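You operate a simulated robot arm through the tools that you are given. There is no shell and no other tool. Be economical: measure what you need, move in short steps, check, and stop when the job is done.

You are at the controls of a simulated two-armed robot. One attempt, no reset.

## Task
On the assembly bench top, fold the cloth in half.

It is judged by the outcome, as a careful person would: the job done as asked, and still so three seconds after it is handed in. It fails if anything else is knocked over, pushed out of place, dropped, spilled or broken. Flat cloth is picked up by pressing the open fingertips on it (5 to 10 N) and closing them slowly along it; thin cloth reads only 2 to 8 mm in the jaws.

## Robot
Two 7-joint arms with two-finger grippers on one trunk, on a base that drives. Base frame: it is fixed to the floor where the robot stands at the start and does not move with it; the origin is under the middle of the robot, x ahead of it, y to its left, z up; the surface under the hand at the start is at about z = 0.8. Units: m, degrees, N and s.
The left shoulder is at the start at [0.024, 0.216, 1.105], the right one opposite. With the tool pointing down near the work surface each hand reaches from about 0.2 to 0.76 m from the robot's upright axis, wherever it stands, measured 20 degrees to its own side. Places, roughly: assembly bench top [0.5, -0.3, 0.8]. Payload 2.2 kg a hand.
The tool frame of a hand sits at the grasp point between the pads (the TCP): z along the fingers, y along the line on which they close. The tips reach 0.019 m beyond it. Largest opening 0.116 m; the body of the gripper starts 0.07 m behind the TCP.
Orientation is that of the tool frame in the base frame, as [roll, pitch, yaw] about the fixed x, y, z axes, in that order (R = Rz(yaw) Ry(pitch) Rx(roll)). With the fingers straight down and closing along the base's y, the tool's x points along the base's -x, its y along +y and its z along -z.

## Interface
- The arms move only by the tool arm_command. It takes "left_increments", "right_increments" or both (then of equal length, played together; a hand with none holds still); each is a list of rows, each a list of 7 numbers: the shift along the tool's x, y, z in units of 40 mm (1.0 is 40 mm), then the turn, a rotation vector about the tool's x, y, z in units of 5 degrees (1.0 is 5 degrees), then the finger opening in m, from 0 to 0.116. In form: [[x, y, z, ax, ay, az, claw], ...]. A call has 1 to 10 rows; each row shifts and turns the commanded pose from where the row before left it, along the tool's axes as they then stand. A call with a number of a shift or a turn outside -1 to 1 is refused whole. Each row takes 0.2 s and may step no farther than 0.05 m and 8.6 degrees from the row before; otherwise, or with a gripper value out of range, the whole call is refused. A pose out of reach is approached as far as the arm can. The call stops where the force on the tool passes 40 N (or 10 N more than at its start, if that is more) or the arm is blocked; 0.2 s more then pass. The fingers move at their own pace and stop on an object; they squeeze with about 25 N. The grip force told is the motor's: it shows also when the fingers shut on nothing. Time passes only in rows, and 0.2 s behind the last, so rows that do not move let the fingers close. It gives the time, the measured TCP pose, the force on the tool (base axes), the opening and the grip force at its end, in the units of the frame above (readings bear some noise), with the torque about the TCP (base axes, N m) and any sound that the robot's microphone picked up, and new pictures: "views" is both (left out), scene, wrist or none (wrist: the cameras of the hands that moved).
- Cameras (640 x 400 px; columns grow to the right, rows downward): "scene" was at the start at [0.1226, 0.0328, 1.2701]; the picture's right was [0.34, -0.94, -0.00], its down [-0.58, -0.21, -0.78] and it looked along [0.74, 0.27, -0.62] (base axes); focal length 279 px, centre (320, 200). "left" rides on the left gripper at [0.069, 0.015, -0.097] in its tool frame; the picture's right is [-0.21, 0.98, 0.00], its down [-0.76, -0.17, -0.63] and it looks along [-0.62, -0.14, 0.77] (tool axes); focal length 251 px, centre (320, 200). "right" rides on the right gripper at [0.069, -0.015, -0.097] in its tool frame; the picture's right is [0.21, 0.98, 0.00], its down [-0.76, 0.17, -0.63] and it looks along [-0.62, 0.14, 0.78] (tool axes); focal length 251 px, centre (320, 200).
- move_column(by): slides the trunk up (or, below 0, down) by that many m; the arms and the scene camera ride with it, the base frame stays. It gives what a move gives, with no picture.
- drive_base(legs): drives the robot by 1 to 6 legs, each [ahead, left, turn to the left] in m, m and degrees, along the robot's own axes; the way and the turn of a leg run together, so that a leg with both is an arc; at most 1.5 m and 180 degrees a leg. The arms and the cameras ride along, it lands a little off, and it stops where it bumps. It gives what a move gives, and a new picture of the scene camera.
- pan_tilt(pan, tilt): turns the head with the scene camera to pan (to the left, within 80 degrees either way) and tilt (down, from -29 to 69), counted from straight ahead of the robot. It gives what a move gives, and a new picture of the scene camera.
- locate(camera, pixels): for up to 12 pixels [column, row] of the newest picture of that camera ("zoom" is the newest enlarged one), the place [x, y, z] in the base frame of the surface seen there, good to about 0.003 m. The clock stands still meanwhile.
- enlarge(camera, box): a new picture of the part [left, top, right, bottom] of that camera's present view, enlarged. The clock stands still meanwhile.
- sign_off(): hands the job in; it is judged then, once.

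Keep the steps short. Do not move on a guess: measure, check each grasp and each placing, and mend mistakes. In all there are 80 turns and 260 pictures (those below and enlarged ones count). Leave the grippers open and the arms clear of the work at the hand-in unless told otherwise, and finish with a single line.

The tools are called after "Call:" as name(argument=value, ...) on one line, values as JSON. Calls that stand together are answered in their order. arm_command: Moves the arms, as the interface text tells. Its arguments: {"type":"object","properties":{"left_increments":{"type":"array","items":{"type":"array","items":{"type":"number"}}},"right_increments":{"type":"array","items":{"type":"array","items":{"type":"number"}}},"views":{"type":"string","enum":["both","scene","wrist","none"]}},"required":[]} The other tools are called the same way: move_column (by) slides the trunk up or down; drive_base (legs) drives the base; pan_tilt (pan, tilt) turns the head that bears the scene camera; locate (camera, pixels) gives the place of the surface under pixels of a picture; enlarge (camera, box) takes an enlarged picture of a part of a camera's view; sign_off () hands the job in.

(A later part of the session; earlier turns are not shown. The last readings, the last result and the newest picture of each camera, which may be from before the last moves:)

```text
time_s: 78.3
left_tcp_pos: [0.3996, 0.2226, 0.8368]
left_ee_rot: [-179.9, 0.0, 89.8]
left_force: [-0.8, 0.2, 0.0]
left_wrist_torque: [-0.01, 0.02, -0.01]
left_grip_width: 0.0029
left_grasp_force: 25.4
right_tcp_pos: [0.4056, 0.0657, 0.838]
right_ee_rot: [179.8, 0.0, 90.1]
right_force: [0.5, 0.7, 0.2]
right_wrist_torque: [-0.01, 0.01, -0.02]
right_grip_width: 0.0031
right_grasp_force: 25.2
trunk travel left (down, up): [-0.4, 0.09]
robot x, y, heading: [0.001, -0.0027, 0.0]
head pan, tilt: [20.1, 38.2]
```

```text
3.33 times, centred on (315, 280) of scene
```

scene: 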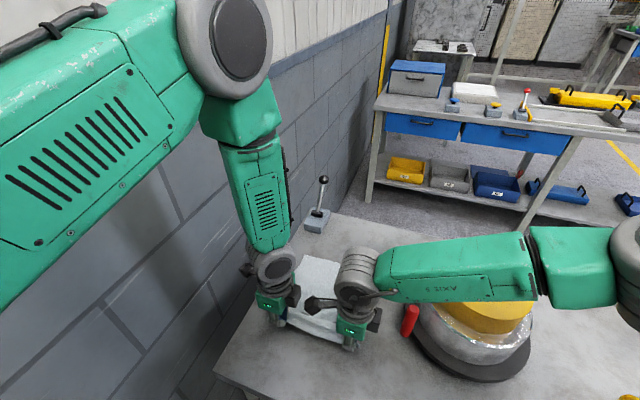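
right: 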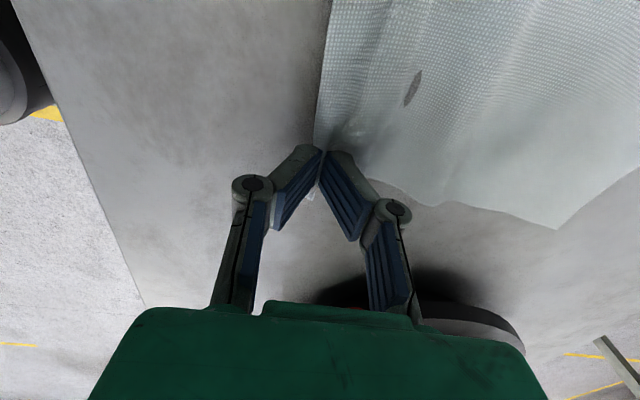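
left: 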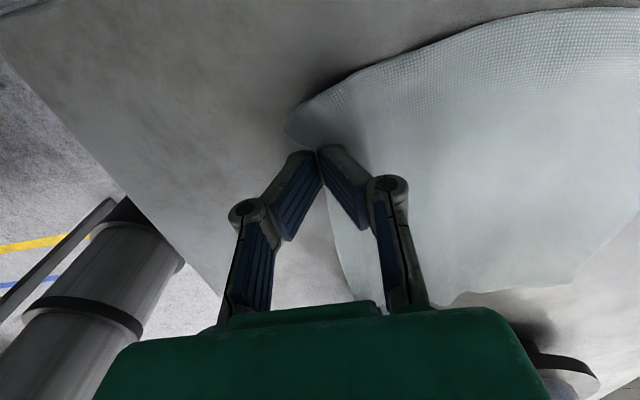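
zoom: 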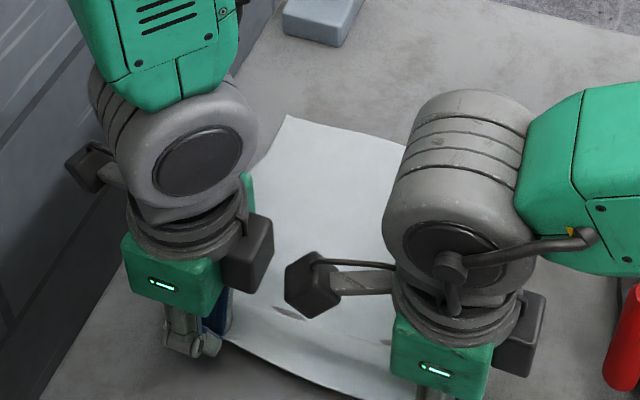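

The flap is open and the hem straight, and the edge now sits right at the pinch. I measure how much stub lies outside the fingers.

Call:
locate(camera="right", pixels=[[316, 138], [316, 110], [322, 60], [340, 140], [556, 226], [400, 190]])

Call:
locate(camera="left", pixels=[[290, 130], [300, 108], [335, 240], [345, 280], [440, 300], [570, 280]])

Call:
enlarge(camera="right", box=[270, 90, 390, 200])

Call:
enlarge(camera="left", box=[270, 90, 390, 200])

```text
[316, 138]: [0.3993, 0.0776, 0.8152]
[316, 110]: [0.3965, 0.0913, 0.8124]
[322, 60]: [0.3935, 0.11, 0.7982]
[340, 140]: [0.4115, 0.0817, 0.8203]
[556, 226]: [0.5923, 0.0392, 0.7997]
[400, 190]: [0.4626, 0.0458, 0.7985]
```

```text
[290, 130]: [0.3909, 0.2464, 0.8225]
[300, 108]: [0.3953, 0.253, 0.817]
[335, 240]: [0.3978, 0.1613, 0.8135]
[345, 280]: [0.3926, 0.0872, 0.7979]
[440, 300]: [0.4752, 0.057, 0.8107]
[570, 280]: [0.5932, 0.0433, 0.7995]
```

```text
3.64 times, centred on (330, 145) of right
```

zoom: 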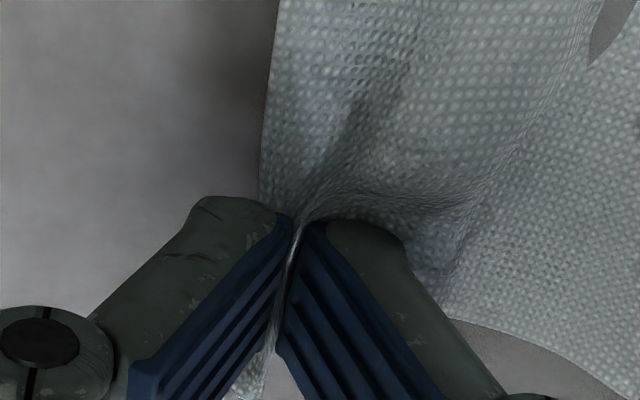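

```text
3.64 times, centred on (330, 145) of left
```

zoom: 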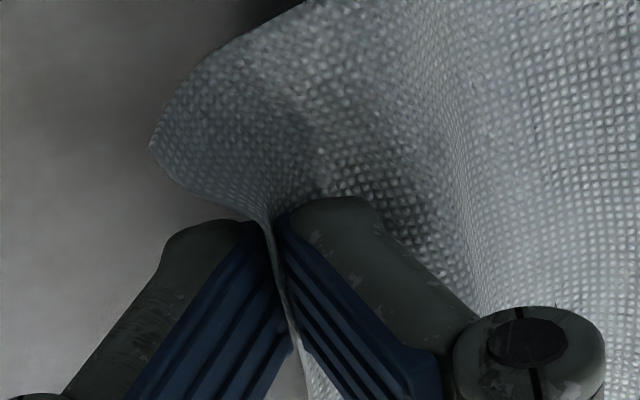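

The stub outside the pinch is now only a few mm, so this grip is good for folding right away. I swing both hands in an arc forward to the far edge (x≈0.595).

Call:
arm_command(left_increments=[[0, 0.05, -0.525, 0, 0, 0, 0], [0, 0.25, -0.55, 0, 0, 0, 0], [0, 0.45, -0.45, 0, 0, 0, 0], [0, 0.575, -0.275, 0, 0, 0, 0], [0, 0.625, -0.1, 0, 0, 0, 0], [0, 0.625, 0.05, 0, 0, 0, 0], [0, 0.6, 0.225, 0, 0, 0, 0], [0, 0.525, 0.375, 0, 0, 0, 0], [0, 0.45, 0.5, 0, 0, 0, 0], [0, 0, 0, 0, 0, 0, 0]], right_increments=[[0, 0.05, -0.525, 0, 0, 0, 0], [0, 0.25, -0.55, 0, 0, 0, 0], [0, 0.45, -0.45, 0, 0, 0, 0], [0, 0.575, -0.275, 0, 0, 0, 0], [0, 0.625, -0.1, 0, 0, 0, 0], [0, 0.625, 0.05, 0, 0, 0, 0], [0, 0.55, 0.225, 0, 0, 0, 0], [0, 0.475, 0.375, 0, 0, 0, 0], [0, 0.4, 0.5, 0, 0, 0, 0], [0, 0, 0, 0, 0, 0, 0]], views="wrist")

Call:
enlarge(camera="scene", box=[270, 220, 400, 310])

```text
time_s: 80.5
left_tcp_pos: [0.5642, 0.224, 0.865]
left_ee_rot: [-179.9, 0.0, 89.8]
left_force: [-0.3, -0.2, -1.1]
left_wrist_torque: [-0.02, -0.05, 0.03]
left_grip_width: 0.003
left_grasp_force: 25.1
right_tcp_pos: [0.5636, 0.0627, 0.8693]
right_ee_rot: [179.7, 0.1, 90.0]
right_force: [0.1, -0.3, -0.5]
right_wrist_torque: [-0.01, 0.0, -0.01]
right_grip_width: 0.0037
right_grasp_force: 25.3
trunk travel left (down, up): [-0.4, 0.09]
robot x, y, heading: [-0.0002, -0.0003, -0.0]
head pan, tilt: [20.1, 38.2]
```

right: 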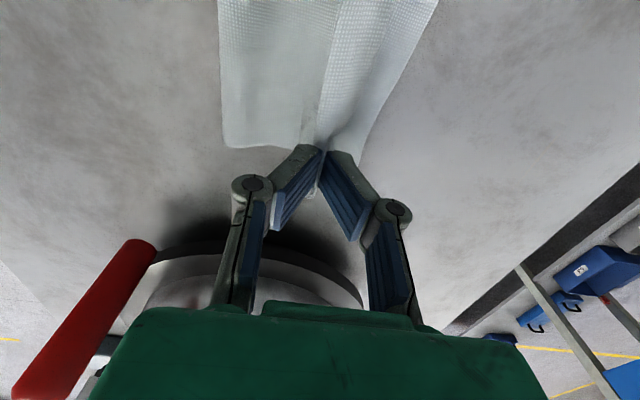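
left: 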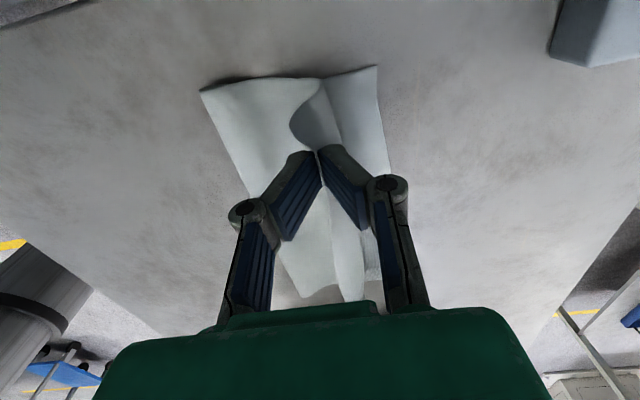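

```text
4.44 times, centred on (335, 265) of scene
```

zoom: 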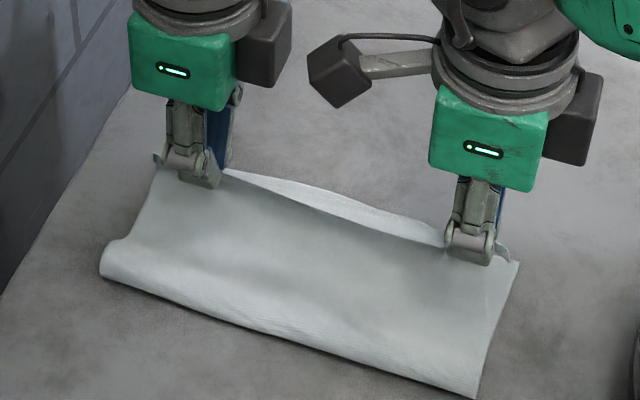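

The near edge is now carried cleanly to the far edge. I lower the last bit, open slowly, then sweep both hands 25 mm forward just above the surface so the trailing finger tips the small ridge forward, and lift.

Call:
arm_command(left_increments=[[0, 0.325, 0.525, 0, 0, 0, 0], [0, 0.2, 0.475, 0, 0, 0, 0], [0, 0.1, 0.05, 0, 0, 0, 0], [0, 0, 0, 0, 0, 0, 0.012], [0, 0.05, 0, 0, 0, 0, 0.024], [0, 0.15, -0.03, 0, 0, 0, 0.024], [0, 0.15, 0, 0, 0, 0, 0.024], [0, 0.15, 0, 0, 0, 0, 0.024], [0, 0.15, 0, 0, 0, 0, 0.024], [0, 0.1, -0.1, 0, 0, 0, 0.024]], right_increments=[[0, 0.325, 0.6, 0, 0, 0, 0], [0, 0.2, 0.475, 0, 0, 0, 0], [0, 0.1, 0.05, 0, 0, 0, 0], [0, 0, 0, 0, 0, 0, 0.012], [0, 0.05, 0, 0, 0, 0, 0.024], [0, 0.15, -0.03, 0, 0, 0, 0.024], [0, 0.15, 0, 0, 0, 0, 0.024], [0, 0.15, 0, 0, 0, 0, 0.024], [0, 0.15, 0, 0, 0, 0, 0.024], [0, 0.1, -0.1, 0, 0, 0, 0.024]], views="none")

Call:
arm_command(left_increments=[[0, 0, -0.5, 0, 0, 0, 0.024], [0, 0, -0.8, 0, 0, 0, 0.024], [0, 0, -0.8, 0, 0, 0, 0.024], [0, 0, -0.8, 0, 0, 0, 0.024], [0, 0, 0, 0, 0, 0, 0.024]], right_increments=[[0, 0, -0.5, 0, 0, 0, 0.024], [0, 0, -0.8, 0, 0, 0, 0.024], [0, 0, -0.8, 0, 0, 0, 0.024], [0, 0, -0.8, 0, 0, 0, 0.024], [0, 0, 0, 0, 0, 0, 0.024]], views="both")

Call:
enlarge(camera="scene", box=[280, 235, 400, 310])

```text
time_s: 82.8
left_tcp_pos: [0.622, 0.2218, 0.8276]
left_ee_rot: [-179.9, 0.0, 89.8]
left_force: [0.2, 0.3, 0.0]
left_wrist_torque: [-0.02, 0.0, -0.01]
left_grip_width: 0.0241
left_grasp_force: 0.0
right_tcp_pos: [0.5935, 0.0652, 0.8258]
right_ee_rot: [179.7, 0.0, 90.0]
right_force: [-1.0, -0.2, 0.8]
right_wrist_torque: [0.02, 0.01, 0.0]
right_grip_width: 0.0238
right_grasp_force: 0.0
right hand out of reach, approached as far as the arm can: row 5, 6, 7, 8, 9
trunk travel left (down, up): [-0.4, 0.09]
robot x, y, heading: [0.0007, -0.0015, -0.1]
head pan, tilt: [20.1, 38.2]
```

```text
time_s: 84.0
left_tcp_pos: [0.6228, 0.2223, 0.9456]
left_ee_rot: [-179.8, 0.0, 89.9]
left_force: [0.1, 1.0, -0.1]
left_wrist_torque: [0.0, 0.0, -0.01]
left_grip_width: 0.0239
left_grasp_force: 0.0
right_tcp_pos: [0.5917, 0.0647, 0.9412]
right_ee_rot: [179.8, 0.2, 90.0]
right_force: [-0.3, 0.3, 0.0]
right_wrist_torque: [-0.01, 0.0, 0.03]
right_grip_width: 0.0239
right_grasp_force: 0.1
trunk travel left (down, up): [-0.4, 0.09]
robot x, y, heading: [-0.0052, -0.0019, -0.1]
head pan, tilt: [20.1, 38.2]
```

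scene: 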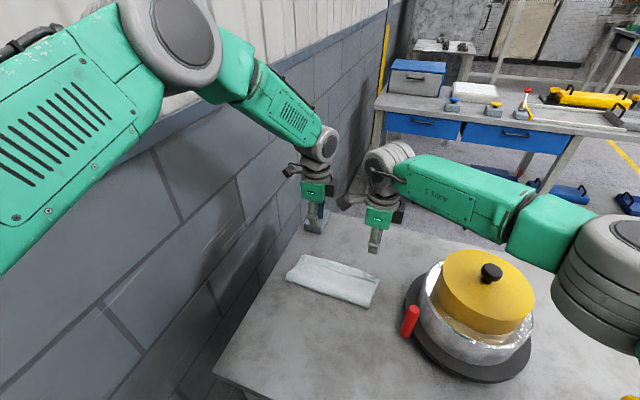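
right: 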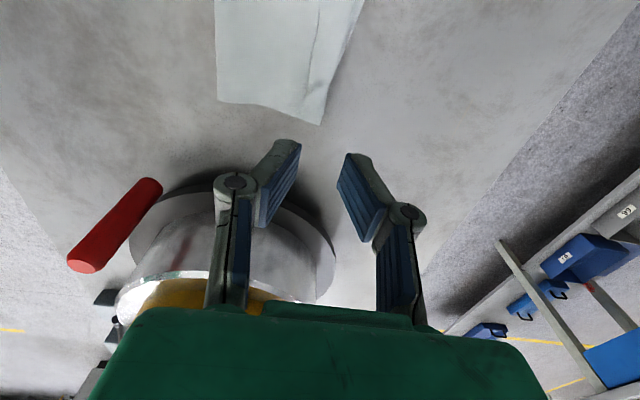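
left: 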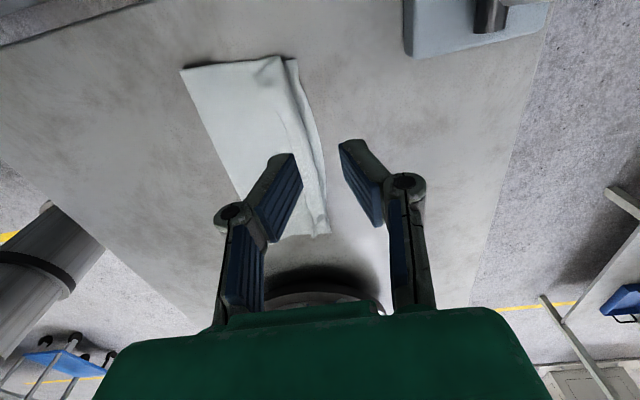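

```text
5.33 times, centred on (340, 272) of scene
```

zoom: 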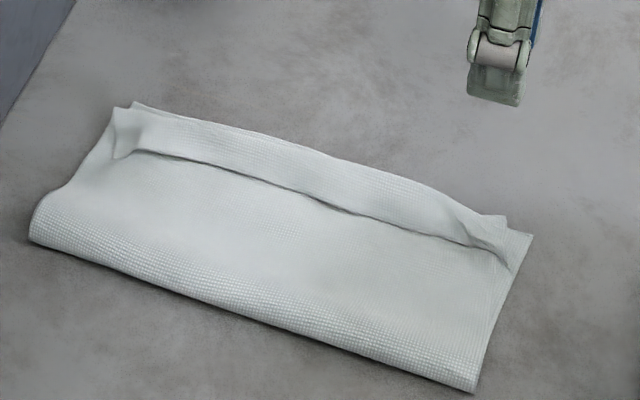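

The result is better, but a ~15 mm strip is still folded back. I'll reopen the flap the same way, this time flat on the bench, and then regrip just the outermost 5 mm of the edge with fingers closing along y. First I measure the strip.

Call:
locate(camera="zoom", pixels=[[135, 150], [170, 155], [220, 168], [300, 192], [400, 228], [450, 240], [490, 252], [140, 118], [190, 122], [450, 208], [490, 218], [526, 236]])

Call:
enlarge(camera="right", box=[200, 0, 380, 130])

```text
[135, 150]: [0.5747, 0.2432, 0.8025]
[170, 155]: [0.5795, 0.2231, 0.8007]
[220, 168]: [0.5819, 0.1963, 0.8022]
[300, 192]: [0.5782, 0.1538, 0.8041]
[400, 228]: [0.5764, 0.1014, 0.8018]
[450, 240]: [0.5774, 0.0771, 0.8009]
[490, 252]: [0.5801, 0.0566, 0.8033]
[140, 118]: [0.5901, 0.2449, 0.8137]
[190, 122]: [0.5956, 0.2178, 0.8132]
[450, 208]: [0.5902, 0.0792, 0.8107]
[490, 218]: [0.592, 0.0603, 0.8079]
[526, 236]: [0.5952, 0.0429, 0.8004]
```

```text
3.08 times, centred on (290, 65) of right
```

zoom: 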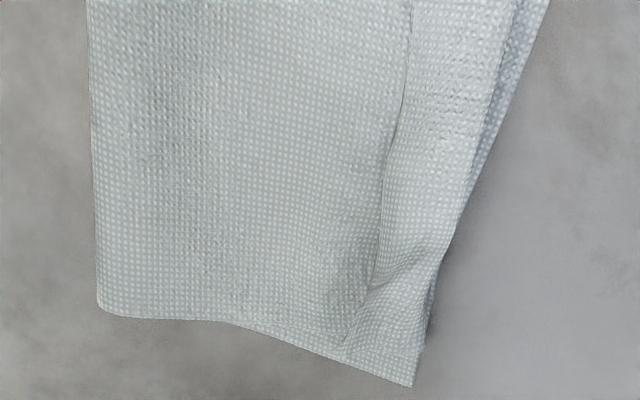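

The strip edge is at x≈0.579 and the fold at x≈0.594. I hover at left [0.588, 0.22] and right [0.585, 0.067].

Call:
arm_command(left_increments=[[0, -0.87, 0, 0, 0, 0, 0.012], [0, 0, 0.6, 0, 0, 0, 0.012], [0, 0, 0.6, 0, 0, 0, 0.012], [0, 0, 0.6, 0, 0, 0, 0.012], [0, 0, 0.6, 0, 0, 0, 0.012], [0, 0, 0.3, 0, 0, 0, 0.012], [0, 0, 0, 0, 0, 0, 0.012]], right_increments=[[0, -0.84, 0, 0, 0, 0, 0.012], [0, 0, 0.6, 0, 0, 0, 0.012], [0, 0, 0.6, 0, 0, 0, 0.012], [0, 0, 0.6, 0, 0, 0, 0.012], [0, 0, 0.6, 0, 0, 0, 0.012], [0, 0, 0.2, 0, 0, 0, 0.012], [0, 0, 0, 0, 0, 0, 0.012]], views="none")

```text
time_s: 85.5
left_tcp_pos: [0.5867, 0.2237, 0.8391]
left_ee_rot: [-179.9, 0.0, 89.8]
left_force: [-0.2, 0.1, -0.1]
left_wrist_torque: [0.0, -0.02, 0.04]
left_grip_width: 0.0118
left_grasp_force: 0.0
right_tcp_pos: [0.5587, 0.0633, 0.8389]
right_ee_rot: [179.8, 0.0, 89.9]
right_force: [-0.5, 0.2, -0.4]
right_wrist_torque: [-0.02, 0.01, -0.03]
right_grip_width: 0.012
right_grasp_force: 0.1
trunk travel left (down, up): [-0.4, 0.09]
robot x, y, heading: [-0.0007, 0.0028, 0.1]
head pan, tilt: [20.1, 38.2]
```

Call:
arm_command(left_increments=[[0, 0, 0, 0, 0, 0, 0.012], [0, 0, 0.3, 0, 0, 0, 0.012], [0, 0, 0.1, 0, 0, 0, 0.012], [0, 0, 0.03, 0, 0, 0, 0.012], [0, 0, 0, 0, 0, 0, 0.012]], right_increments=[[0.08, 0.67, 0, 0, 0, 0, 0.012], [0, 0, 0.3, 0, 0, 0, 0.012], [0, 0, 0.1, 0, 0, 0, 0.012], [0, 0, 0.03, 0, 0, 0, 0.012], [0, 0, 0, 0, 0, 0, 0.012]], views="wrist")

```text
time_s: 86.8
left_tcp_pos: [0.5856, 0.2215, 0.8224]
left_ee_rot: [180.0, 0.0, 89.8]
left_force: [-0.3, 1.3, 1.1]
left_wrist_torque: [0.03, -0.03, 0.03]
left_grip_width: 0.0116
left_grasp_force: 0.1
right_tcp_pos: [0.5867, 0.0684, 0.8204]
right_ee_rot: [179.7, 0.1, 90.0]
right_force: [0.8, 1.4, 6.8]
right_wrist_torque: [0.0, 0.01, 0.0]
right_grip_width: 0.0125
right_grasp_force: 0.1
trunk travel left (down, up): [-0.4, 0.09]
robot x, y, heading: [-0.0012, -0.001, 0.0]
head pan, tilt: [20.1, 38.2]
```

right: 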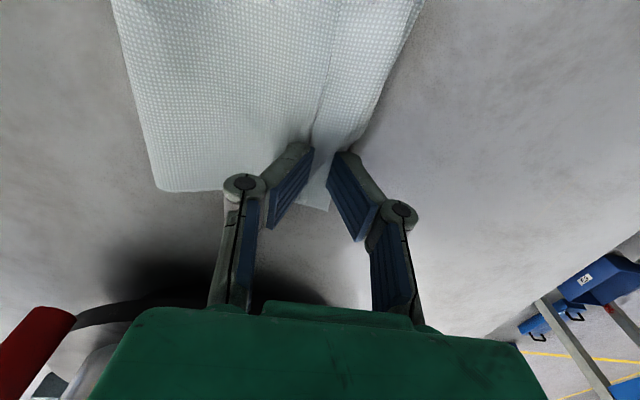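
left: 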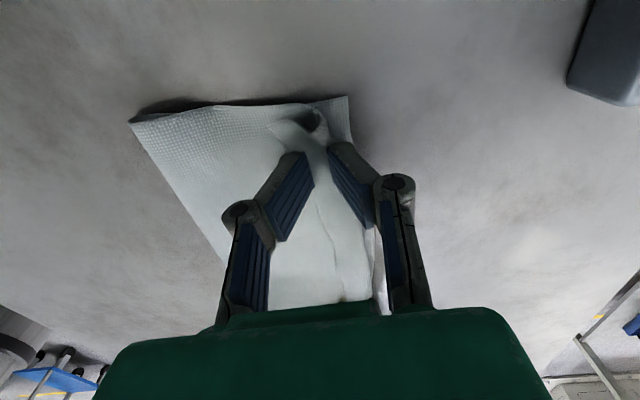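

Right reads 7 N and the left needs about 2 mm more. Then both close and lift 25 mm to check.

Call:
arm_command(left_increments=[[0, 0, 0.05, 0, 0, 0, 0.012], [0, 0, 0.02, 0, 0, 0, 0.012], [0, 0, 0, 0, 0, 0, 0.01], [0, 0, 0, 0, 0, 0, 0.008], [0, 0, 0, 0, 0, 0, 0.006], [0, 0, 0, 0, 0, 0, 0.004], [0, 0, 0, 0, 0, 0, 0.002], [0, 0, 0, 0, 0, 0, 0], [0, 0, 0, 0, 0, 0, 0]], right_increments=[[0, 0, 0.01, 0, 0, 0, 0.012], [0, 0, 0, 0, 0, 0, 0.012], [0, 0, 0, 0, 0, 0, 0.01], [0, 0, 0, 0, 0, 0, 0.008], [0, 0, 0, 0, 0, 0, 0.006], [0, 0, 0, 0, 0, 0, 0.004], [0, 0, 0, 0, 0, 0, 0.002], [0, 0, 0, 0, 0, 0, 0], [0, 0, 0, 0, 0, 0, 0]], views="none")

Call:
arm_command(left_increments=[[0, 0, -0.25, 0, 0, 0, 0], [0, -0.1, -0.3, 0, 0, 0, 0], [0, -0.1, -0.2, 0, 0, 0, 0], [0, 0, 0, 0, 0, 0, 0]], right_increments=[[0, 0, -0.25, 0, 0, 0, 0], [0, -0.1, -0.3, 0, 0, 0, 0], [0, -0.1, -0.2, 0, 0, 0, 0], [0, 0, 0, 0, 0, 0, 0]], views="wrist")

Call:
enlarge(camera="scene", box=[270, 225, 390, 310])

```text
time_s: 88.8
left_tcp_pos: [0.5867, 0.2223, 0.8214]
left_ee_rot: [179.8, 0.0, 89.8]
left_force: [1.3, -0.3, 29.9]
left_wrist_torque: [0.04, -0.08, -0.01]
left_grip_width: 0.0019
left_grasp_force: 24.4
right_tcp_pos: [0.5839, 0.0665, 0.8219]
right_ee_rot: [179.8, 0.0, 90.0]
right_force: [1.3, 1.3, 3.1]
right_wrist_torque: [-0.01, 0.0, 0.02]
right_grip_width: 0.0
right_grasp_force: 25.3
trunk travel left (down, up): [-0.4, 0.09]
robot x, y, heading: [0.0023, -0.0038, 0.1]
head pan, tilt: [20.1, 38.2]
```

```text
time_s: 89.8
left_tcp_pos: [0.5779, 0.2211, 0.845]
left_ee_rot: [-179.7, 0.0, 89.7]
left_force: [0.0, -0.3, 0.3]
left_wrist_torque: [0.0, 0.02, -0.01]
left_grip_width: 0.0014
left_grasp_force: 25.5
right_tcp_pos: [0.5756, 0.0686, 0.85]
right_ee_rot: [179.8, 0.1, 90.0]
right_force: [0.2, 0.4, 0.2]
right_wrist_torque: [0.0, -0.01, 0.0]
right_grip_width: 0.0
right_grasp_force: 24.9
trunk travel left (down, up): [-0.4, 0.09]
robot x, y, heading: [0.0001, 0.001, -0.1]
head pan, tilt: [20.1, 38.2]
```

right: 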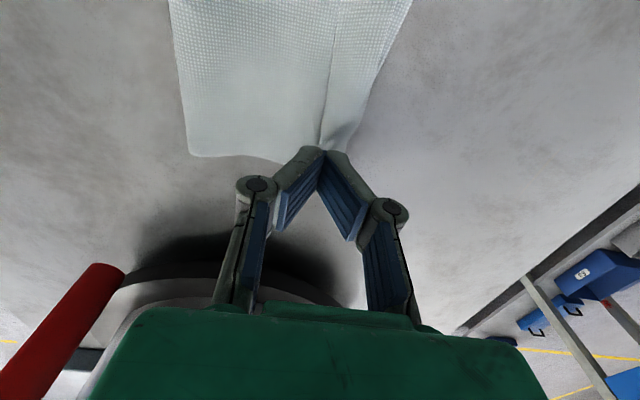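
left: 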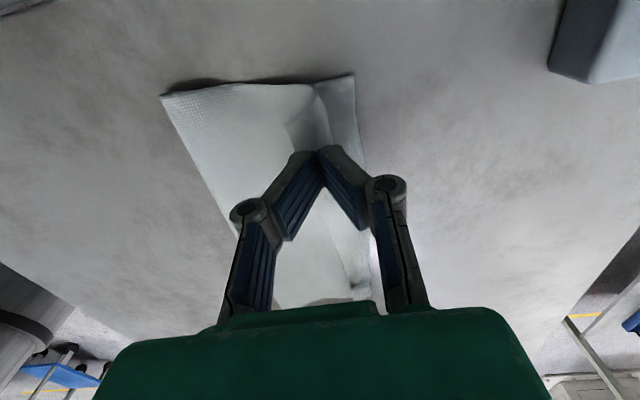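

```text
4.71 times, centred on (330, 268) of scene
```

zoom: 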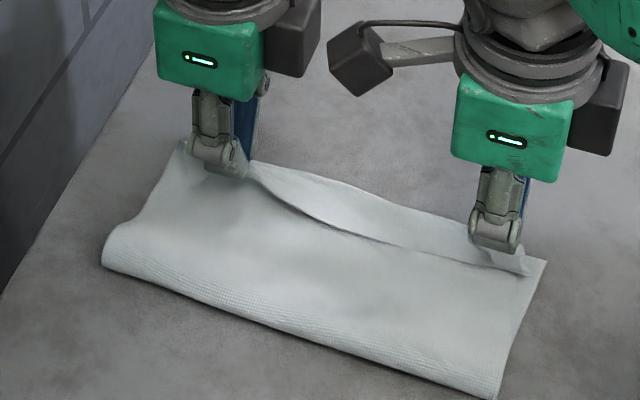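

The left holds a single thickness (1.4 mm), meaning the very edge itself, which is ideal. The right missed. I retry the right with more pressure while the left holds.

Call:
arm_command(right_increments=[[0, 0.17, 0, 0, 0, 0, 0.014], [0, 0, 0.4, 0, 0, 0, 0.014], [0, 0, 0.35, 0, 0, 0, 0.014], [0, 0, 0.02, 0, 0, 0, 0.014], [0, 0, 0, 0, 0, 0, 0.014]], views="wrist")

```text
time_s: 91.0
left_tcp_pos: [0.5779, 0.2214, 0.8453]
left_ee_rot: [-179.9, 0.0, 89.8]
left_force: [-1.5, -0.5, 0.5]
left_wrist_torque: [0.02, 0.01, -0.03]
left_grip_width: 0.001
left_grasp_force: 24.9
right_tcp_pos: [0.5851, 0.069, 0.8184]
right_ee_rot: [179.8, 0.0, 90.0]
right_force: [0.9, 1.3, 5.6]
right_wrist_torque: [-0.03, 0.04, 0.0]
right_grip_width: 0.0123
right_grasp_force: 0.1
trunk travel left (down, up): [-0.4, 0.09]
robot x, y, heading: [-0.0025, -0.0015, -0.3]
head pan, tilt: [20.1, 38.2]
```

right: 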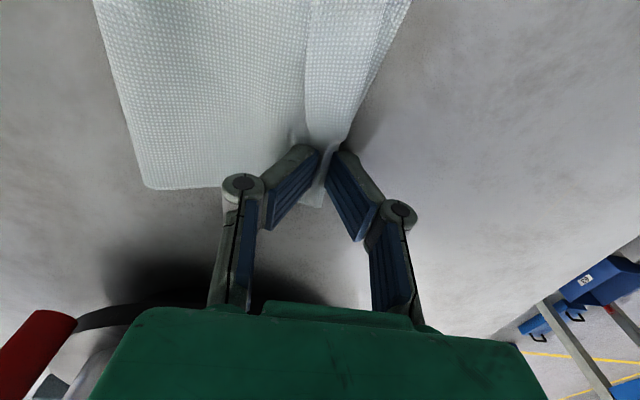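

Call:
arm_command(right_increments=[[0, 0, 0.025, 0, 0, 0, 0.014], [0, 0, 0, 0, 0, 0, 0.012], [0, 0, 0, 0, 0, 0, 0.01], [0, 0, 0, 0, 0, 0, 0.008], [0, 0, 0, 0, 0, 0, 0.006], [0, 0, 0, 0, 0, 0, 0.004], [0, 0, 0, 0, 0, 0, 0.002], [0, 0, 0, 0, 0, 0, 0], [0, 0, 0, 0, 0, 0, 0]], views="wrist")

```text
time_s: 93.0
left_tcp_pos: [0.5776, 0.2227, 0.8464]
left_ee_rot: [-180.0, 0.0, 89.8]
left_force: [-0.5, -0.6, -0.8]
left_wrist_torque: [-0.02, 0.03, -0.03]
left_grip_width: 0.0012
left_grasp_force: 24.8
right_tcp_pos: [0.5843, 0.069, 0.8196]
right_ee_rot: [179.6, 0.1, 90.0]
right_force: [5.2, 2.3, 26.0]
right_wrist_torque: [-0.02, -0.13, 0.03]
right_grip_width: 0.0062
right_grasp_force: 24.4
trunk travel left (down, up): [-0.4, 0.09]
robot x, y, heading: [-0.001, 0.0016, -0.0]
head pan, tilt: [20.1, 38.2]
```

right: 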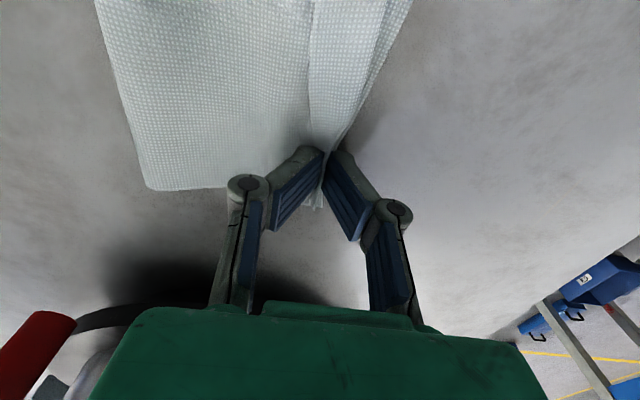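

The right caught two layers (6.2 mm), so it only serves as an anchor for now. The left holds the bare edge, so I lay the left part of the hem forward now and release it.

Call:
arm_command(left_increments=[[0, 0.2, -0.1, 0, 0, 0, 0], [0, 0.25, 0.1, 0, 0, 0, 0], [0, 0.2, 0.25, 0, 0, 0, 0], [0, 0.05, 0.25, 0, 0, 0, 0], [0, 0, 0, 0, 0, 0, 0], [0, 0, 0, 0, 0, 0, 0.008], [0, 0, 0, 0, 0, 0, 0.016], [0, 0, -0.3, 0, 0, 0, 0.016], [0, 0, -0.6, 0, 0, 0, 0.016], [0, 0, -0.8, 0, 0, 0, 0.016]], views="wrist")

Call:
enlarge(camera="scene", box=[280, 235, 400, 310])

```text
time_s: 95.2
left_tcp_pos: [0.6058, 0.2231, 0.8979]
left_ee_rot: [-180.0, 0.0, 89.8]
left_force: [-0.6, 0.3, 0.4]
left_wrist_torque: [-0.03, -0.02, 0.0]
left_grip_width: 0.016
left_grasp_force: 0.0
right_tcp_pos: [0.5848, 0.0691, 0.8193]
right_ee_rot: [179.5, 0.1, 90.0]
right_force: [3.7, 0.8, 27.6]
right_wrist_torque: [-0.03, -0.08, -0.03]
right_grip_width: 0.0067
right_grasp_force: 25.1
trunk travel left (down, up): [-0.4, 0.09]
robot x, y, heading: [0.0005, -0.0002, 0.0]
head pan, tilt: [20.1, 38.2]
```

left: 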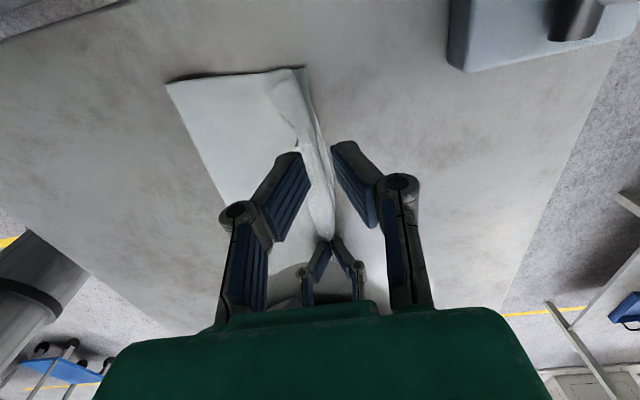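

```text
5.33 times, centred on (340, 272) of scene
```

zoom: 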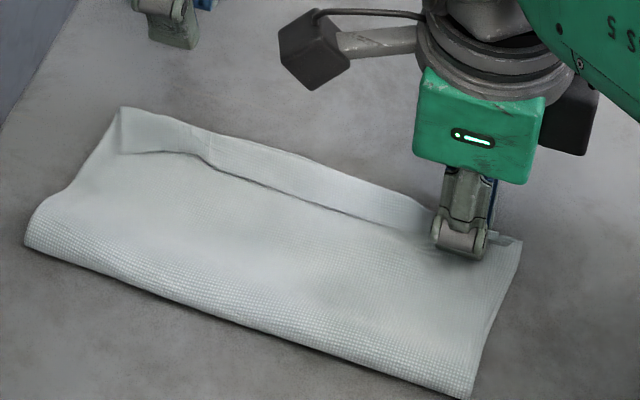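

Call:
enlarge(camera="left", box=[220, 55, 350, 175])

Call:
enlarge(camera="scene", box=[296, 250, 344, 280])

```text
3.33 times, centred on (285, 115) of left
```

zoom: 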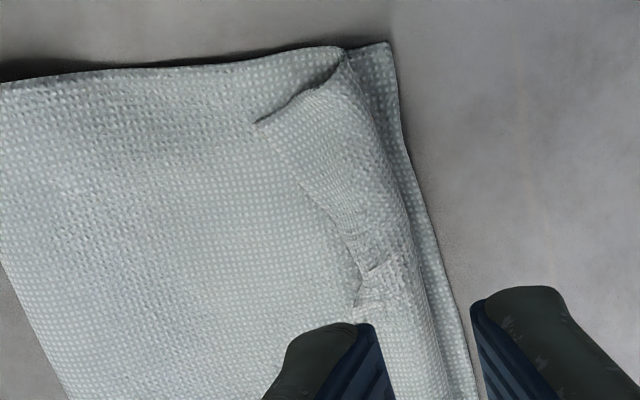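

```text
13.33 times, centred on (320, 265) of scene
```

zoom: 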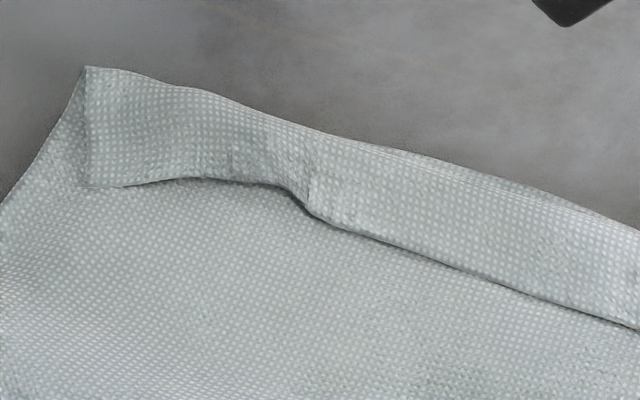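

The hem is still partly folded. I'll go with the full reopen and an edge-only regrip. I release the right, raise it, and take a fresh measurement.

Call:
arm_command(right_increments=[[0, 0, 0, 0, 0, 0, 0.014], [0, 0, -0.1, 0, 0, 0, 0.02], [0, 0, -0.6, 0, 0, 0, 0.014], [0, 0, -0.6, 0, 0, 0, 0.014], [0, 0, -0.6, 0, 0, 0, 0.014]], views="scene")

Call:
enlarge(camera="scene", box=[290, 250, 386, 310])

```text
time_s: 96.3
left_tcp_pos: [0.6075, 0.223, 0.8958]
left_ee_rot: [-179.9, 0.0, 89.9]
left_force: [0.5, 0.4, 0.3]
left_wrist_torque: [0.0, 0.02, -0.01]
left_grip_width: 0.0162
left_grasp_force: 0.1
right_tcp_pos: [0.583, 0.0695, 0.8967]
right_ee_rot: [179.7, 0.0, 90.0]
right_force: [0.3, -0.3, 1.3]
right_wrist_torque: [0.02, -0.02, 0.01]
right_grip_width: 0.0139
right_grasp_force: 0.0
trunk travel left (down, up): [-0.4, 0.09]
robot x, y, heading: [0.0001, -0.0047, -0.0]
head pan, tilt: [20.1, 38.2]
```

scene: 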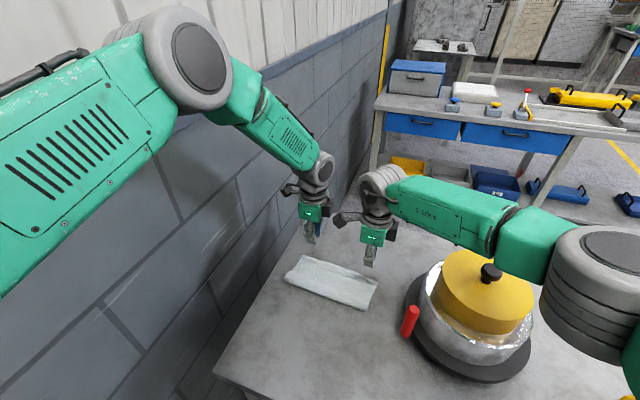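

```text
6.67 times, centred on (338, 280) of scene
```

zoom: 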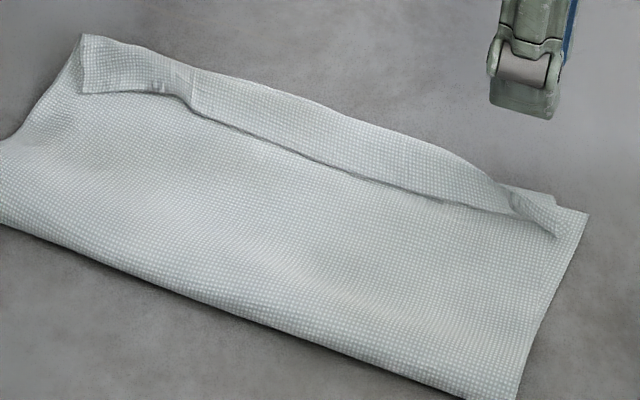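

Call:
locate(camera="zoom", pixels=[[110, 92], [160, 92], [195, 105], [250, 130], [330, 165], [430, 198], [480, 208], [520, 215], [200, 85], [440, 170], [480, 182], [585, 215]])

```text
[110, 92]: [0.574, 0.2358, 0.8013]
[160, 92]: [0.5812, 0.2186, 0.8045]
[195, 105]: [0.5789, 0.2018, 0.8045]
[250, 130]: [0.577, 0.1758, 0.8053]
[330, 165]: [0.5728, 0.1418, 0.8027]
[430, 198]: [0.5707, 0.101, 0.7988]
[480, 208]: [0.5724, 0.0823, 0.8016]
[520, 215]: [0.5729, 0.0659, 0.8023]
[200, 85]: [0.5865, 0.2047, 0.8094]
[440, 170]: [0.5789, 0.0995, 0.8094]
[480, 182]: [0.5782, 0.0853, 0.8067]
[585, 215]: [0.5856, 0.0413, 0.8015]
```

Targets: left [0.587, 0.219], right [0.578, 0.073], opening 12 mm, then press to about 10 N.

Call:
arm_command(left_increments=[[-0.1, -0.51, 0, 0, 0, 0, 0.012], [0, 0, 0.6, 0, 0, 0, 0.012], [0, 0, 0.6, 0, 0, 0, 0.012], [0, 0, 0.5, 0, 0, 0, 0.012], [0, 0, 0.15, 0, 0, 0, 0.012], [0, 0, 0.04, 0, 0, 0, 0.012], [0, 0, 0, 0, 0, 0, 0.012]], right_increments=[[0.1, -0.12, 0, 0, 0, 0, 0.012], [0, 0, 0.6, 0, 0, 0, 0.012], [0, 0, 0.6, 0, 0, 0, 0.012], [0, 0, 0.5, 0, 0, 0, 0.012], [0, 0, 0.15, 0, 0, 0, 0.012], [0, 0, 0.04, 0, 0, 0, 0.012], [0, 0, 0, 0, 0, 0, 0.012]], views="none")

```text
time_s: 98.0
left_tcp_pos: [0.587, 0.2183, 0.8211]
left_ee_rot: [-180.0, 0.0, 89.8]
left_force: [-0.2, 0.9, 6.9]
left_wrist_torque: [0.01, 0.0, 0.04]
left_grip_width: 0.0119
left_grasp_force: 0.1
right_tcp_pos: [0.5787, 0.0743, 0.8188]
right_ee_rot: [179.7, 0.1, 90.0]
right_force: [0.8, 0.9, 5.1]
right_wrist_torque: [-0.01, -0.02, -0.03]
right_grip_width: 0.0077
right_grasp_force: 4.5
trunk travel left (down, up): [-0.4, 0.09]
robot x, y, heading: [-0.0006, -0.0004, 0.1]
head pan, tilt: [20.1, 38.2]
```

Call:
arm_command(left_increments=[[0, 0, 0.02, 0, 0, 0, 0.012], [0, 0, 0, 0, 0, 0, 0.01], [0, 0, 0, 0, 0, 0, 0.008], [0, 0, 0, 0, 0, 0, 0.006], [0, 0, 0, 0, 0, 0, 0.004], [0, 0, 0, 0, 0, 0, 0.002], [0, 0, 0, 0, 0, 0, 0], [0, 0, 0, 0, 0, 0, 0]], right_increments=[[0, 0, 0.015, 0, 0, 0, 0.012], [0, 0, 0, 0, 0, 0, 0.01], [0, 0, 0, 0, 0, 0, 0.008], [0, 0, 0, 0, 0, 0, 0.006], [0, 0, 0, 0, 0, 0, 0.004], [0, 0, 0, 0, 0, 0, 0.002], [0, 0, 0, 0, 0, 0, 0], [0, 0, 0, 0, 0, 0, 0]], views="none")

Call:
arm_command(left_increments=[[0, 0, -0.25, 0, 0, 0, 0], [0, -0.1, -0.3, 0, 0, 0, 0], [0, -0.1, -0.2, 0, 0, 0, 0], [0, 0, 0, 0, 0, 0, 0]], right_increments=[[0, 0, -0.25, 0, 0, 0, 0], [0, -0.1, -0.3, 0, 0, 0, 0], [0, -0.1, -0.2, 0, 0, 0, 0], [0, 0, 0, 0, 0, 0, 0]], views="wrist")

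Call:
enlarge(camera="scene", box=[270, 225, 390, 310])

```text
time_s: 99.8
left_tcp_pos: [0.5855, 0.2181, 0.821]
left_ee_rot: [-180.0, 0.0, 89.8]
left_force: [1.5, -0.3, 7.6]
left_wrist_torque: [-0.02, -0.09, -0.02]
left_grip_width: 0.0031
left_grasp_force: 25.0
right_tcp_pos: [0.5783, 0.0722, 0.8203]
right_ee_rot: [179.6, 0.0, 89.9]
right_force: [3.1, 2.1, 22.6]
right_wrist_torque: [0.06, -0.1, 0.02]
right_grip_width: 0.0051
right_grasp_force: 25.2
trunk travel left (down, up): [-0.4, 0.09]
robot x, y, heading: [-0.0, -0.0013, -0.1]
head pan, tilt: [20.1, 38.2]
```

```text
time_s: 100.8
left_tcp_pos: [0.5782, 0.2194, 0.85]
left_ee_rot: [-179.9, -0.1, 89.8]
left_force: [-0.6, -0.8, 0.2]
left_wrist_torque: [0.0, -0.01, -0.03]
left_grip_width: 0.0024
left_grasp_force: 23.4
right_tcp_pos: [0.5697, 0.0724, 0.8483]
right_ee_rot: [179.7, 0.0, 90.1]
right_force: [0.4, -0.1, 0.5]
right_wrist_torque: [0.01, 0.07, -0.05]
right_grip_width: 0.0033
right_grasp_force: 27.7
trunk travel left (down, up): [-0.4, 0.09]
robot x, y, heading: [-0.001, -0.0012, -0.0]
head pan, tilt: [20.1, 38.2]
```

right: 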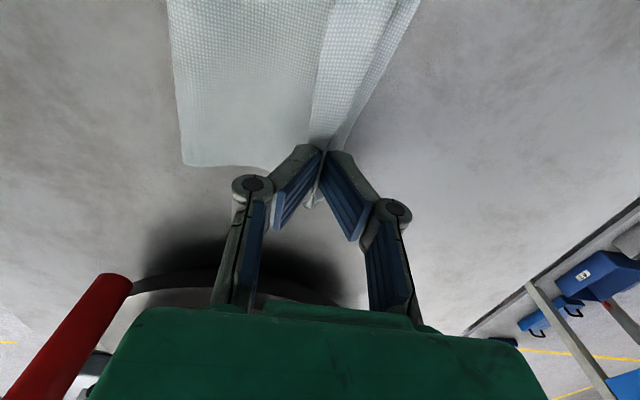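
left: 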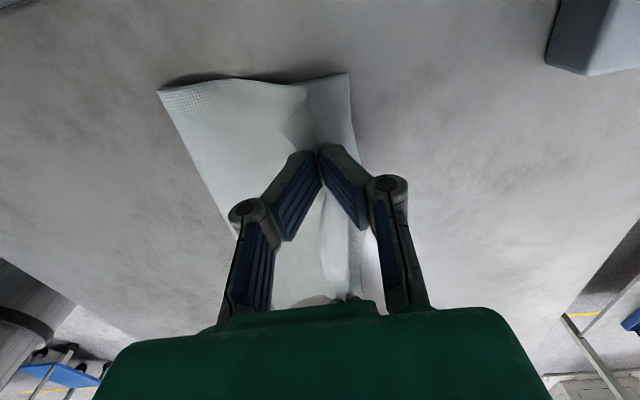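

```text
4.71 times, centred on (330, 268) of scene
```

zoom: 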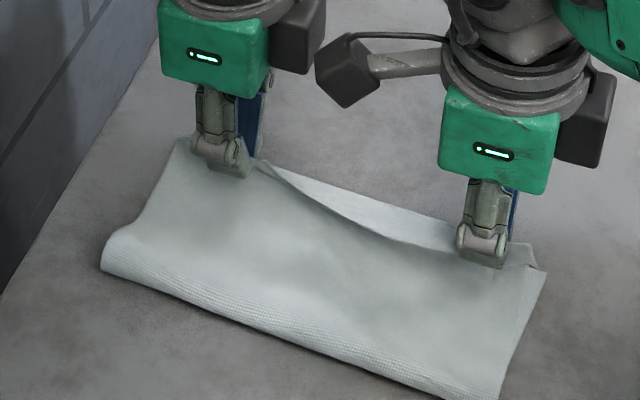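

Both hold the hem. I open the flap back toward −x again and draw it flat, down to the bench.

Call:
arm_command(left_increments=[[0, -0.375, -0.575, 0, 0, 0, 0], [0, -0.5, -0.425, 0, 0, 0, 0], [0, -0.625, -0.25, 0, 0, 0, 0], [0, -0.625, -0.05, 0, 0, 0, 0], [0, -0.625, 0.2, 0, 0, 0, 0], [0, -0.575, 0.45, 0, 0, 0, 0], [0, -0.45, 0.55, 0, 0, 0, 0], [0, -0.3, 0.5, 0, 0, 0, 0], [0, -0.3, 0.25, 0, 0, 0, 0], [0, -0.2, 0, 0, 0, 0, 0]], right_increments=[[0, -0.375, -0.575, 0, 0, 0, 0], [0, -0.5, -0.425, 0, 0, 0, 0], [0, -0.625, -0.25, 0, 0, 0, 0], [0, -0.625, -0.05, 0, 0, 0, 0], [0, -0.625, 0.2, 0, 0, 0, 0], [0, -0.575, 0.45, 0, 0, 0, 0], [0, -0.45, 0.55, 0, 0, 0, 0], [0, -0.3, 0.5, 0, 0, 0, 0], [0, -0.3, 0.25, 0, 0, 0, 0], [0, -0.2, 0, 0, 0, 0, 0]], views="wrist")

Call:
enlarge(camera="right", box=[260, 60, 460, 210])

Call:
enlarge(camera="left", box=[240, 60, 440, 210])

```text
time_s: 103.0
left_tcp_pos: [0.3953, 0.2201, 0.8237]
left_ee_rot: [-180.0, 0.0, 89.7]
left_force: [0.5, -0.9, -0.2]
left_wrist_torque: [0.01, -0.01, 0.01]
left_grip_width: 0.0038
left_grasp_force: 26.6
right_tcp_pos: [0.3869, 0.0711, 0.8217]
right_ee_rot: [179.7, 0.1, 90.0]
right_force: [0.5, -0.4, -0.2]
right_wrist_torque: [-0.01, 0.01, -0.03]
right_grip_width: 0.0025
right_grasp_force: 22.3
trunk travel left (down, up): [-0.4, 0.09]
robot x, y, heading: [-0.0008, -0.0005, -0.1]
head pan, tilt: [20.1, 38.2]
```

right: 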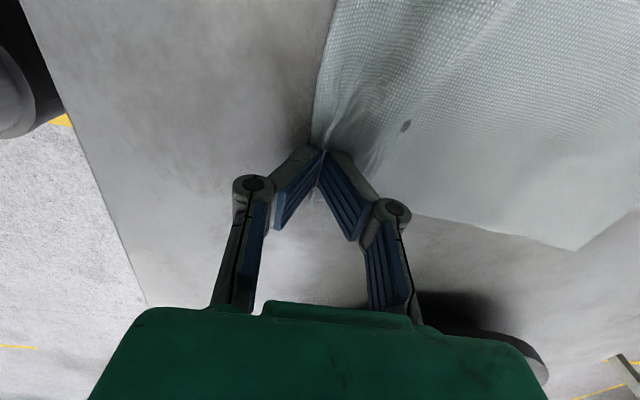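
left: 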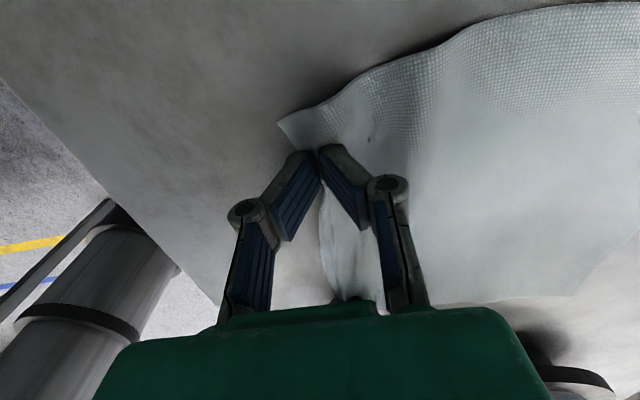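

```text
2.67 times, centred on (360, 135) of right
```

zoom: 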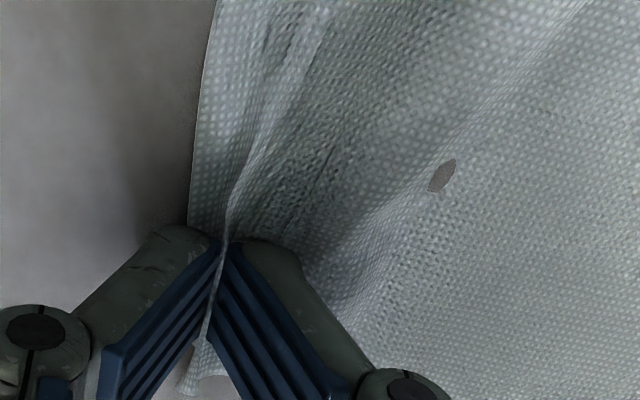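

```text
2.67 times, centred on (340, 135) of left
```

zoom: 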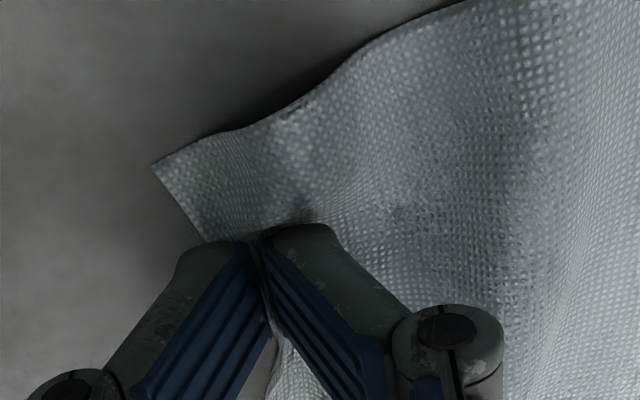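

The flap is fully open with the hem straight. I release, lift, and turn both hands back to close along y.

Call:
arm_command(left_increments=[[0, 0, 0, 0, 0, 0, 0.012], [0, 0, 0, 0, 0, 0, 0.024], [0, 0, -0.5, 0, 0, 0, 0.024], [0, 0, -0.8, 0, 0, 0, 0.024], [0, 0, -0.8, 0, 0, -1, 0.024], [0, 0, -0.5, 0, 0, -1, 0.024], [0, 0, 0, 0, 0, -1, 0.024], [0, 0, 0, 0, 0, -1, 0.024], [0, 0, 0, 0, 0, -1, 0.024], [0, 0, 0, 0, 0, -1, 0.024]], right_increments=[[0, 0, 0, 0, 0, 0, 0.012], [0, 0, 0, 0, 0, 0, 0.024], [0, 0, -0.5, 0, 0, 0, 0.024], [0, 0, -0.8, 0, 0, 0, 0.024], [0, 0, -0.8, 0, 0, -1, 0.024], [0, 0, -0.5, 0, 0, -1, 0.024], [0, 0, 0, 0, 0, -1, 0.024], [0, 0, 0, 0, 0, -1, 0.024], [0, 0, 0, 0, 0, -1, 0.024], [0, 0, 0, 0, 0, -1, 0.024]], views="none")

Call:
arm_command(left_increments=[[0, 0, 0, 0, 0, -1, 0.024], [0, 0, 0, 0, 0, -1, 0.024], [0, 0, 0, 0, 0, -1, 0.024], [0, 0, 0, 0, 0, -1, 0.024], [0, 0, 0, 0, 0, -1, 0.024], [0, 0, 0, 0, 0, -1, 0.024], [0, 0, 0, 0, 0, -1, 0.024], [0, 0, 0, 0, 0, -1, 0.024], [0, 0, 0, 0, 0, -1, 0.024], [0, 0, 0, 0, 0, -1, 0.024]], right_increments=[[0, 0, 0, 0, 0, -1, 0.024], [0, 0, 0, 0, 0, -1, 0.024], [0, 0, 0, 0, 0, -1, 0.024], [0, 0, 0, 0, 0, -1, 0.024], [0, 0, 0, 0, 0, -1, 0.024], [0, 0, 0, 0, 0, -1, 0.024], [0, 0, 0, 0, 0, -1, 0.024], [0, 0, 0, 0, 0, -1, 0.024], [0, 0, 0, 0, 0, -1, 0.024], [0, 0, 0, 0, 0, -1, 0.024]], views="none")

Call:
arm_command(left_increments=[[0, 0, 0, 0, 0, -1, 0.024], [0, 0, 0, 0, 0, -1, 0.024], [0, 0, 0, 0, 0, 0, 0.024]], right_increments=[[0, 0, 0, 0, 0, -1, 0.024], [0, 0, 0, 0, 0, -1, 0.024], [0, 0, 0, 0, 0, 0, 0.024]], views="both")

```text
time_s: 105.2
left_tcp_pos: [0.3958, 0.2196, 0.9277]
left_ee_rot: [-179.9, 0.0, 119.9]
left_force: [-0.3, -0.1, -0.2]
left_wrist_torque: [-0.04, -0.02, 0.0]
left_grip_width: 0.0242
left_grasp_force: 0.1
right_tcp_pos: [0.3876, 0.0718, 0.9257]
right_ee_rot: [179.8, 0.3, 120.1]
right_force: [-0.3, 0.7, -0.6]
right_wrist_torque: [0.02, -0.02, -0.04]
right_grip_width: 0.024
right_grasp_force: 0.0
trunk travel left (down, up): [-0.4, 0.09]
robot x, y, heading: [-0.0001, 0.004, 0.1]
head pan, tilt: [20.1, 38.2]
```

```text
time_s: 107.3
left_tcp_pos: [0.3949, 0.2189, 0.9269]
left_ee_rot: [179.9, -0.1, 169.9]
left_force: [0.3, 0.3, 0.3]
left_wrist_torque: [-0.02, 0.03, 0.02]
left_grip_width: 0.0241
left_grasp_force: 0.0
right_tcp_pos: [0.3861, 0.0713, 0.9253]
right_ee_rot: [-180.0, 0.3, 170.0]
right_force: [-0.4, 0.1, 0.5]
right_wrist_torque: [0.02, -0.01, 0.02]
right_grip_width: 0.024
right_grasp_force: 0.1
trunk travel left (down, up): [-0.4, 0.09]
robot x, y, heading: [0.0017, -0.001, -0.0]
head pan, tilt: [20.1, 38.2]
```

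```text
time_s: 108.2
left_tcp_pos: [0.3944, 0.219, 0.9264]
left_ee_rot: [180.0, -0.2, 179.9]
left_force: [0.2, 0.6, 0.5]
left_wrist_torque: [-0.03, 0.01, -0.02]
left_grip_width: 0.024
left_grasp_force: 0.1
right_tcp_pos: [0.3864, 0.0728, 0.9249]
right_ee_rot: [-179.9, 0.3, 180.0]
right_force: [0.7, -0.1, -0.2]
right_wrist_torque: [0.02, -0.03, 0.0]
right_grip_width: 0.0243
right_grasp_force: 0.1
trunk travel left (down, up): [-0.4, 0.09]
robot x, y, heading: [-0.0027, 0.0025, -0.1]
head pan, tilt: [20.1, 38.2]
```

scene: 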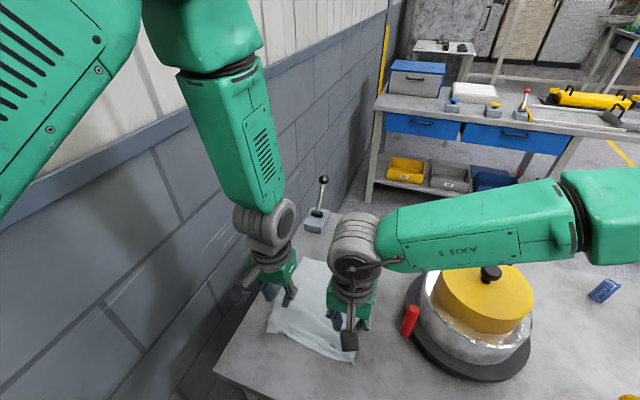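
right: 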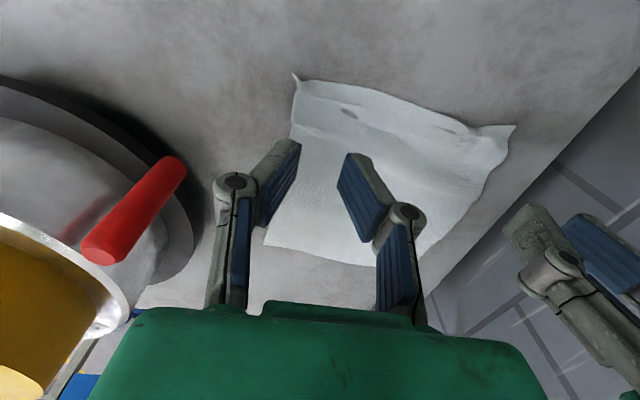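
left: 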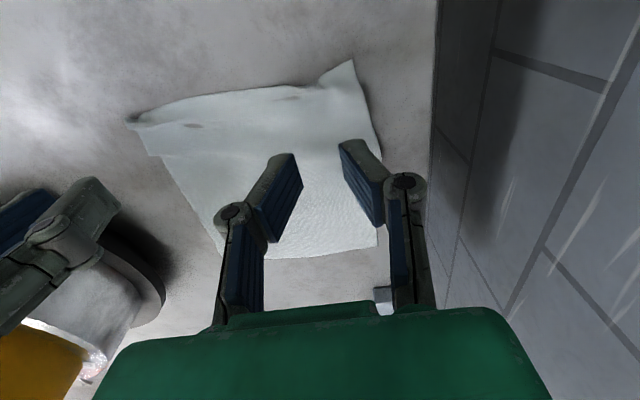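

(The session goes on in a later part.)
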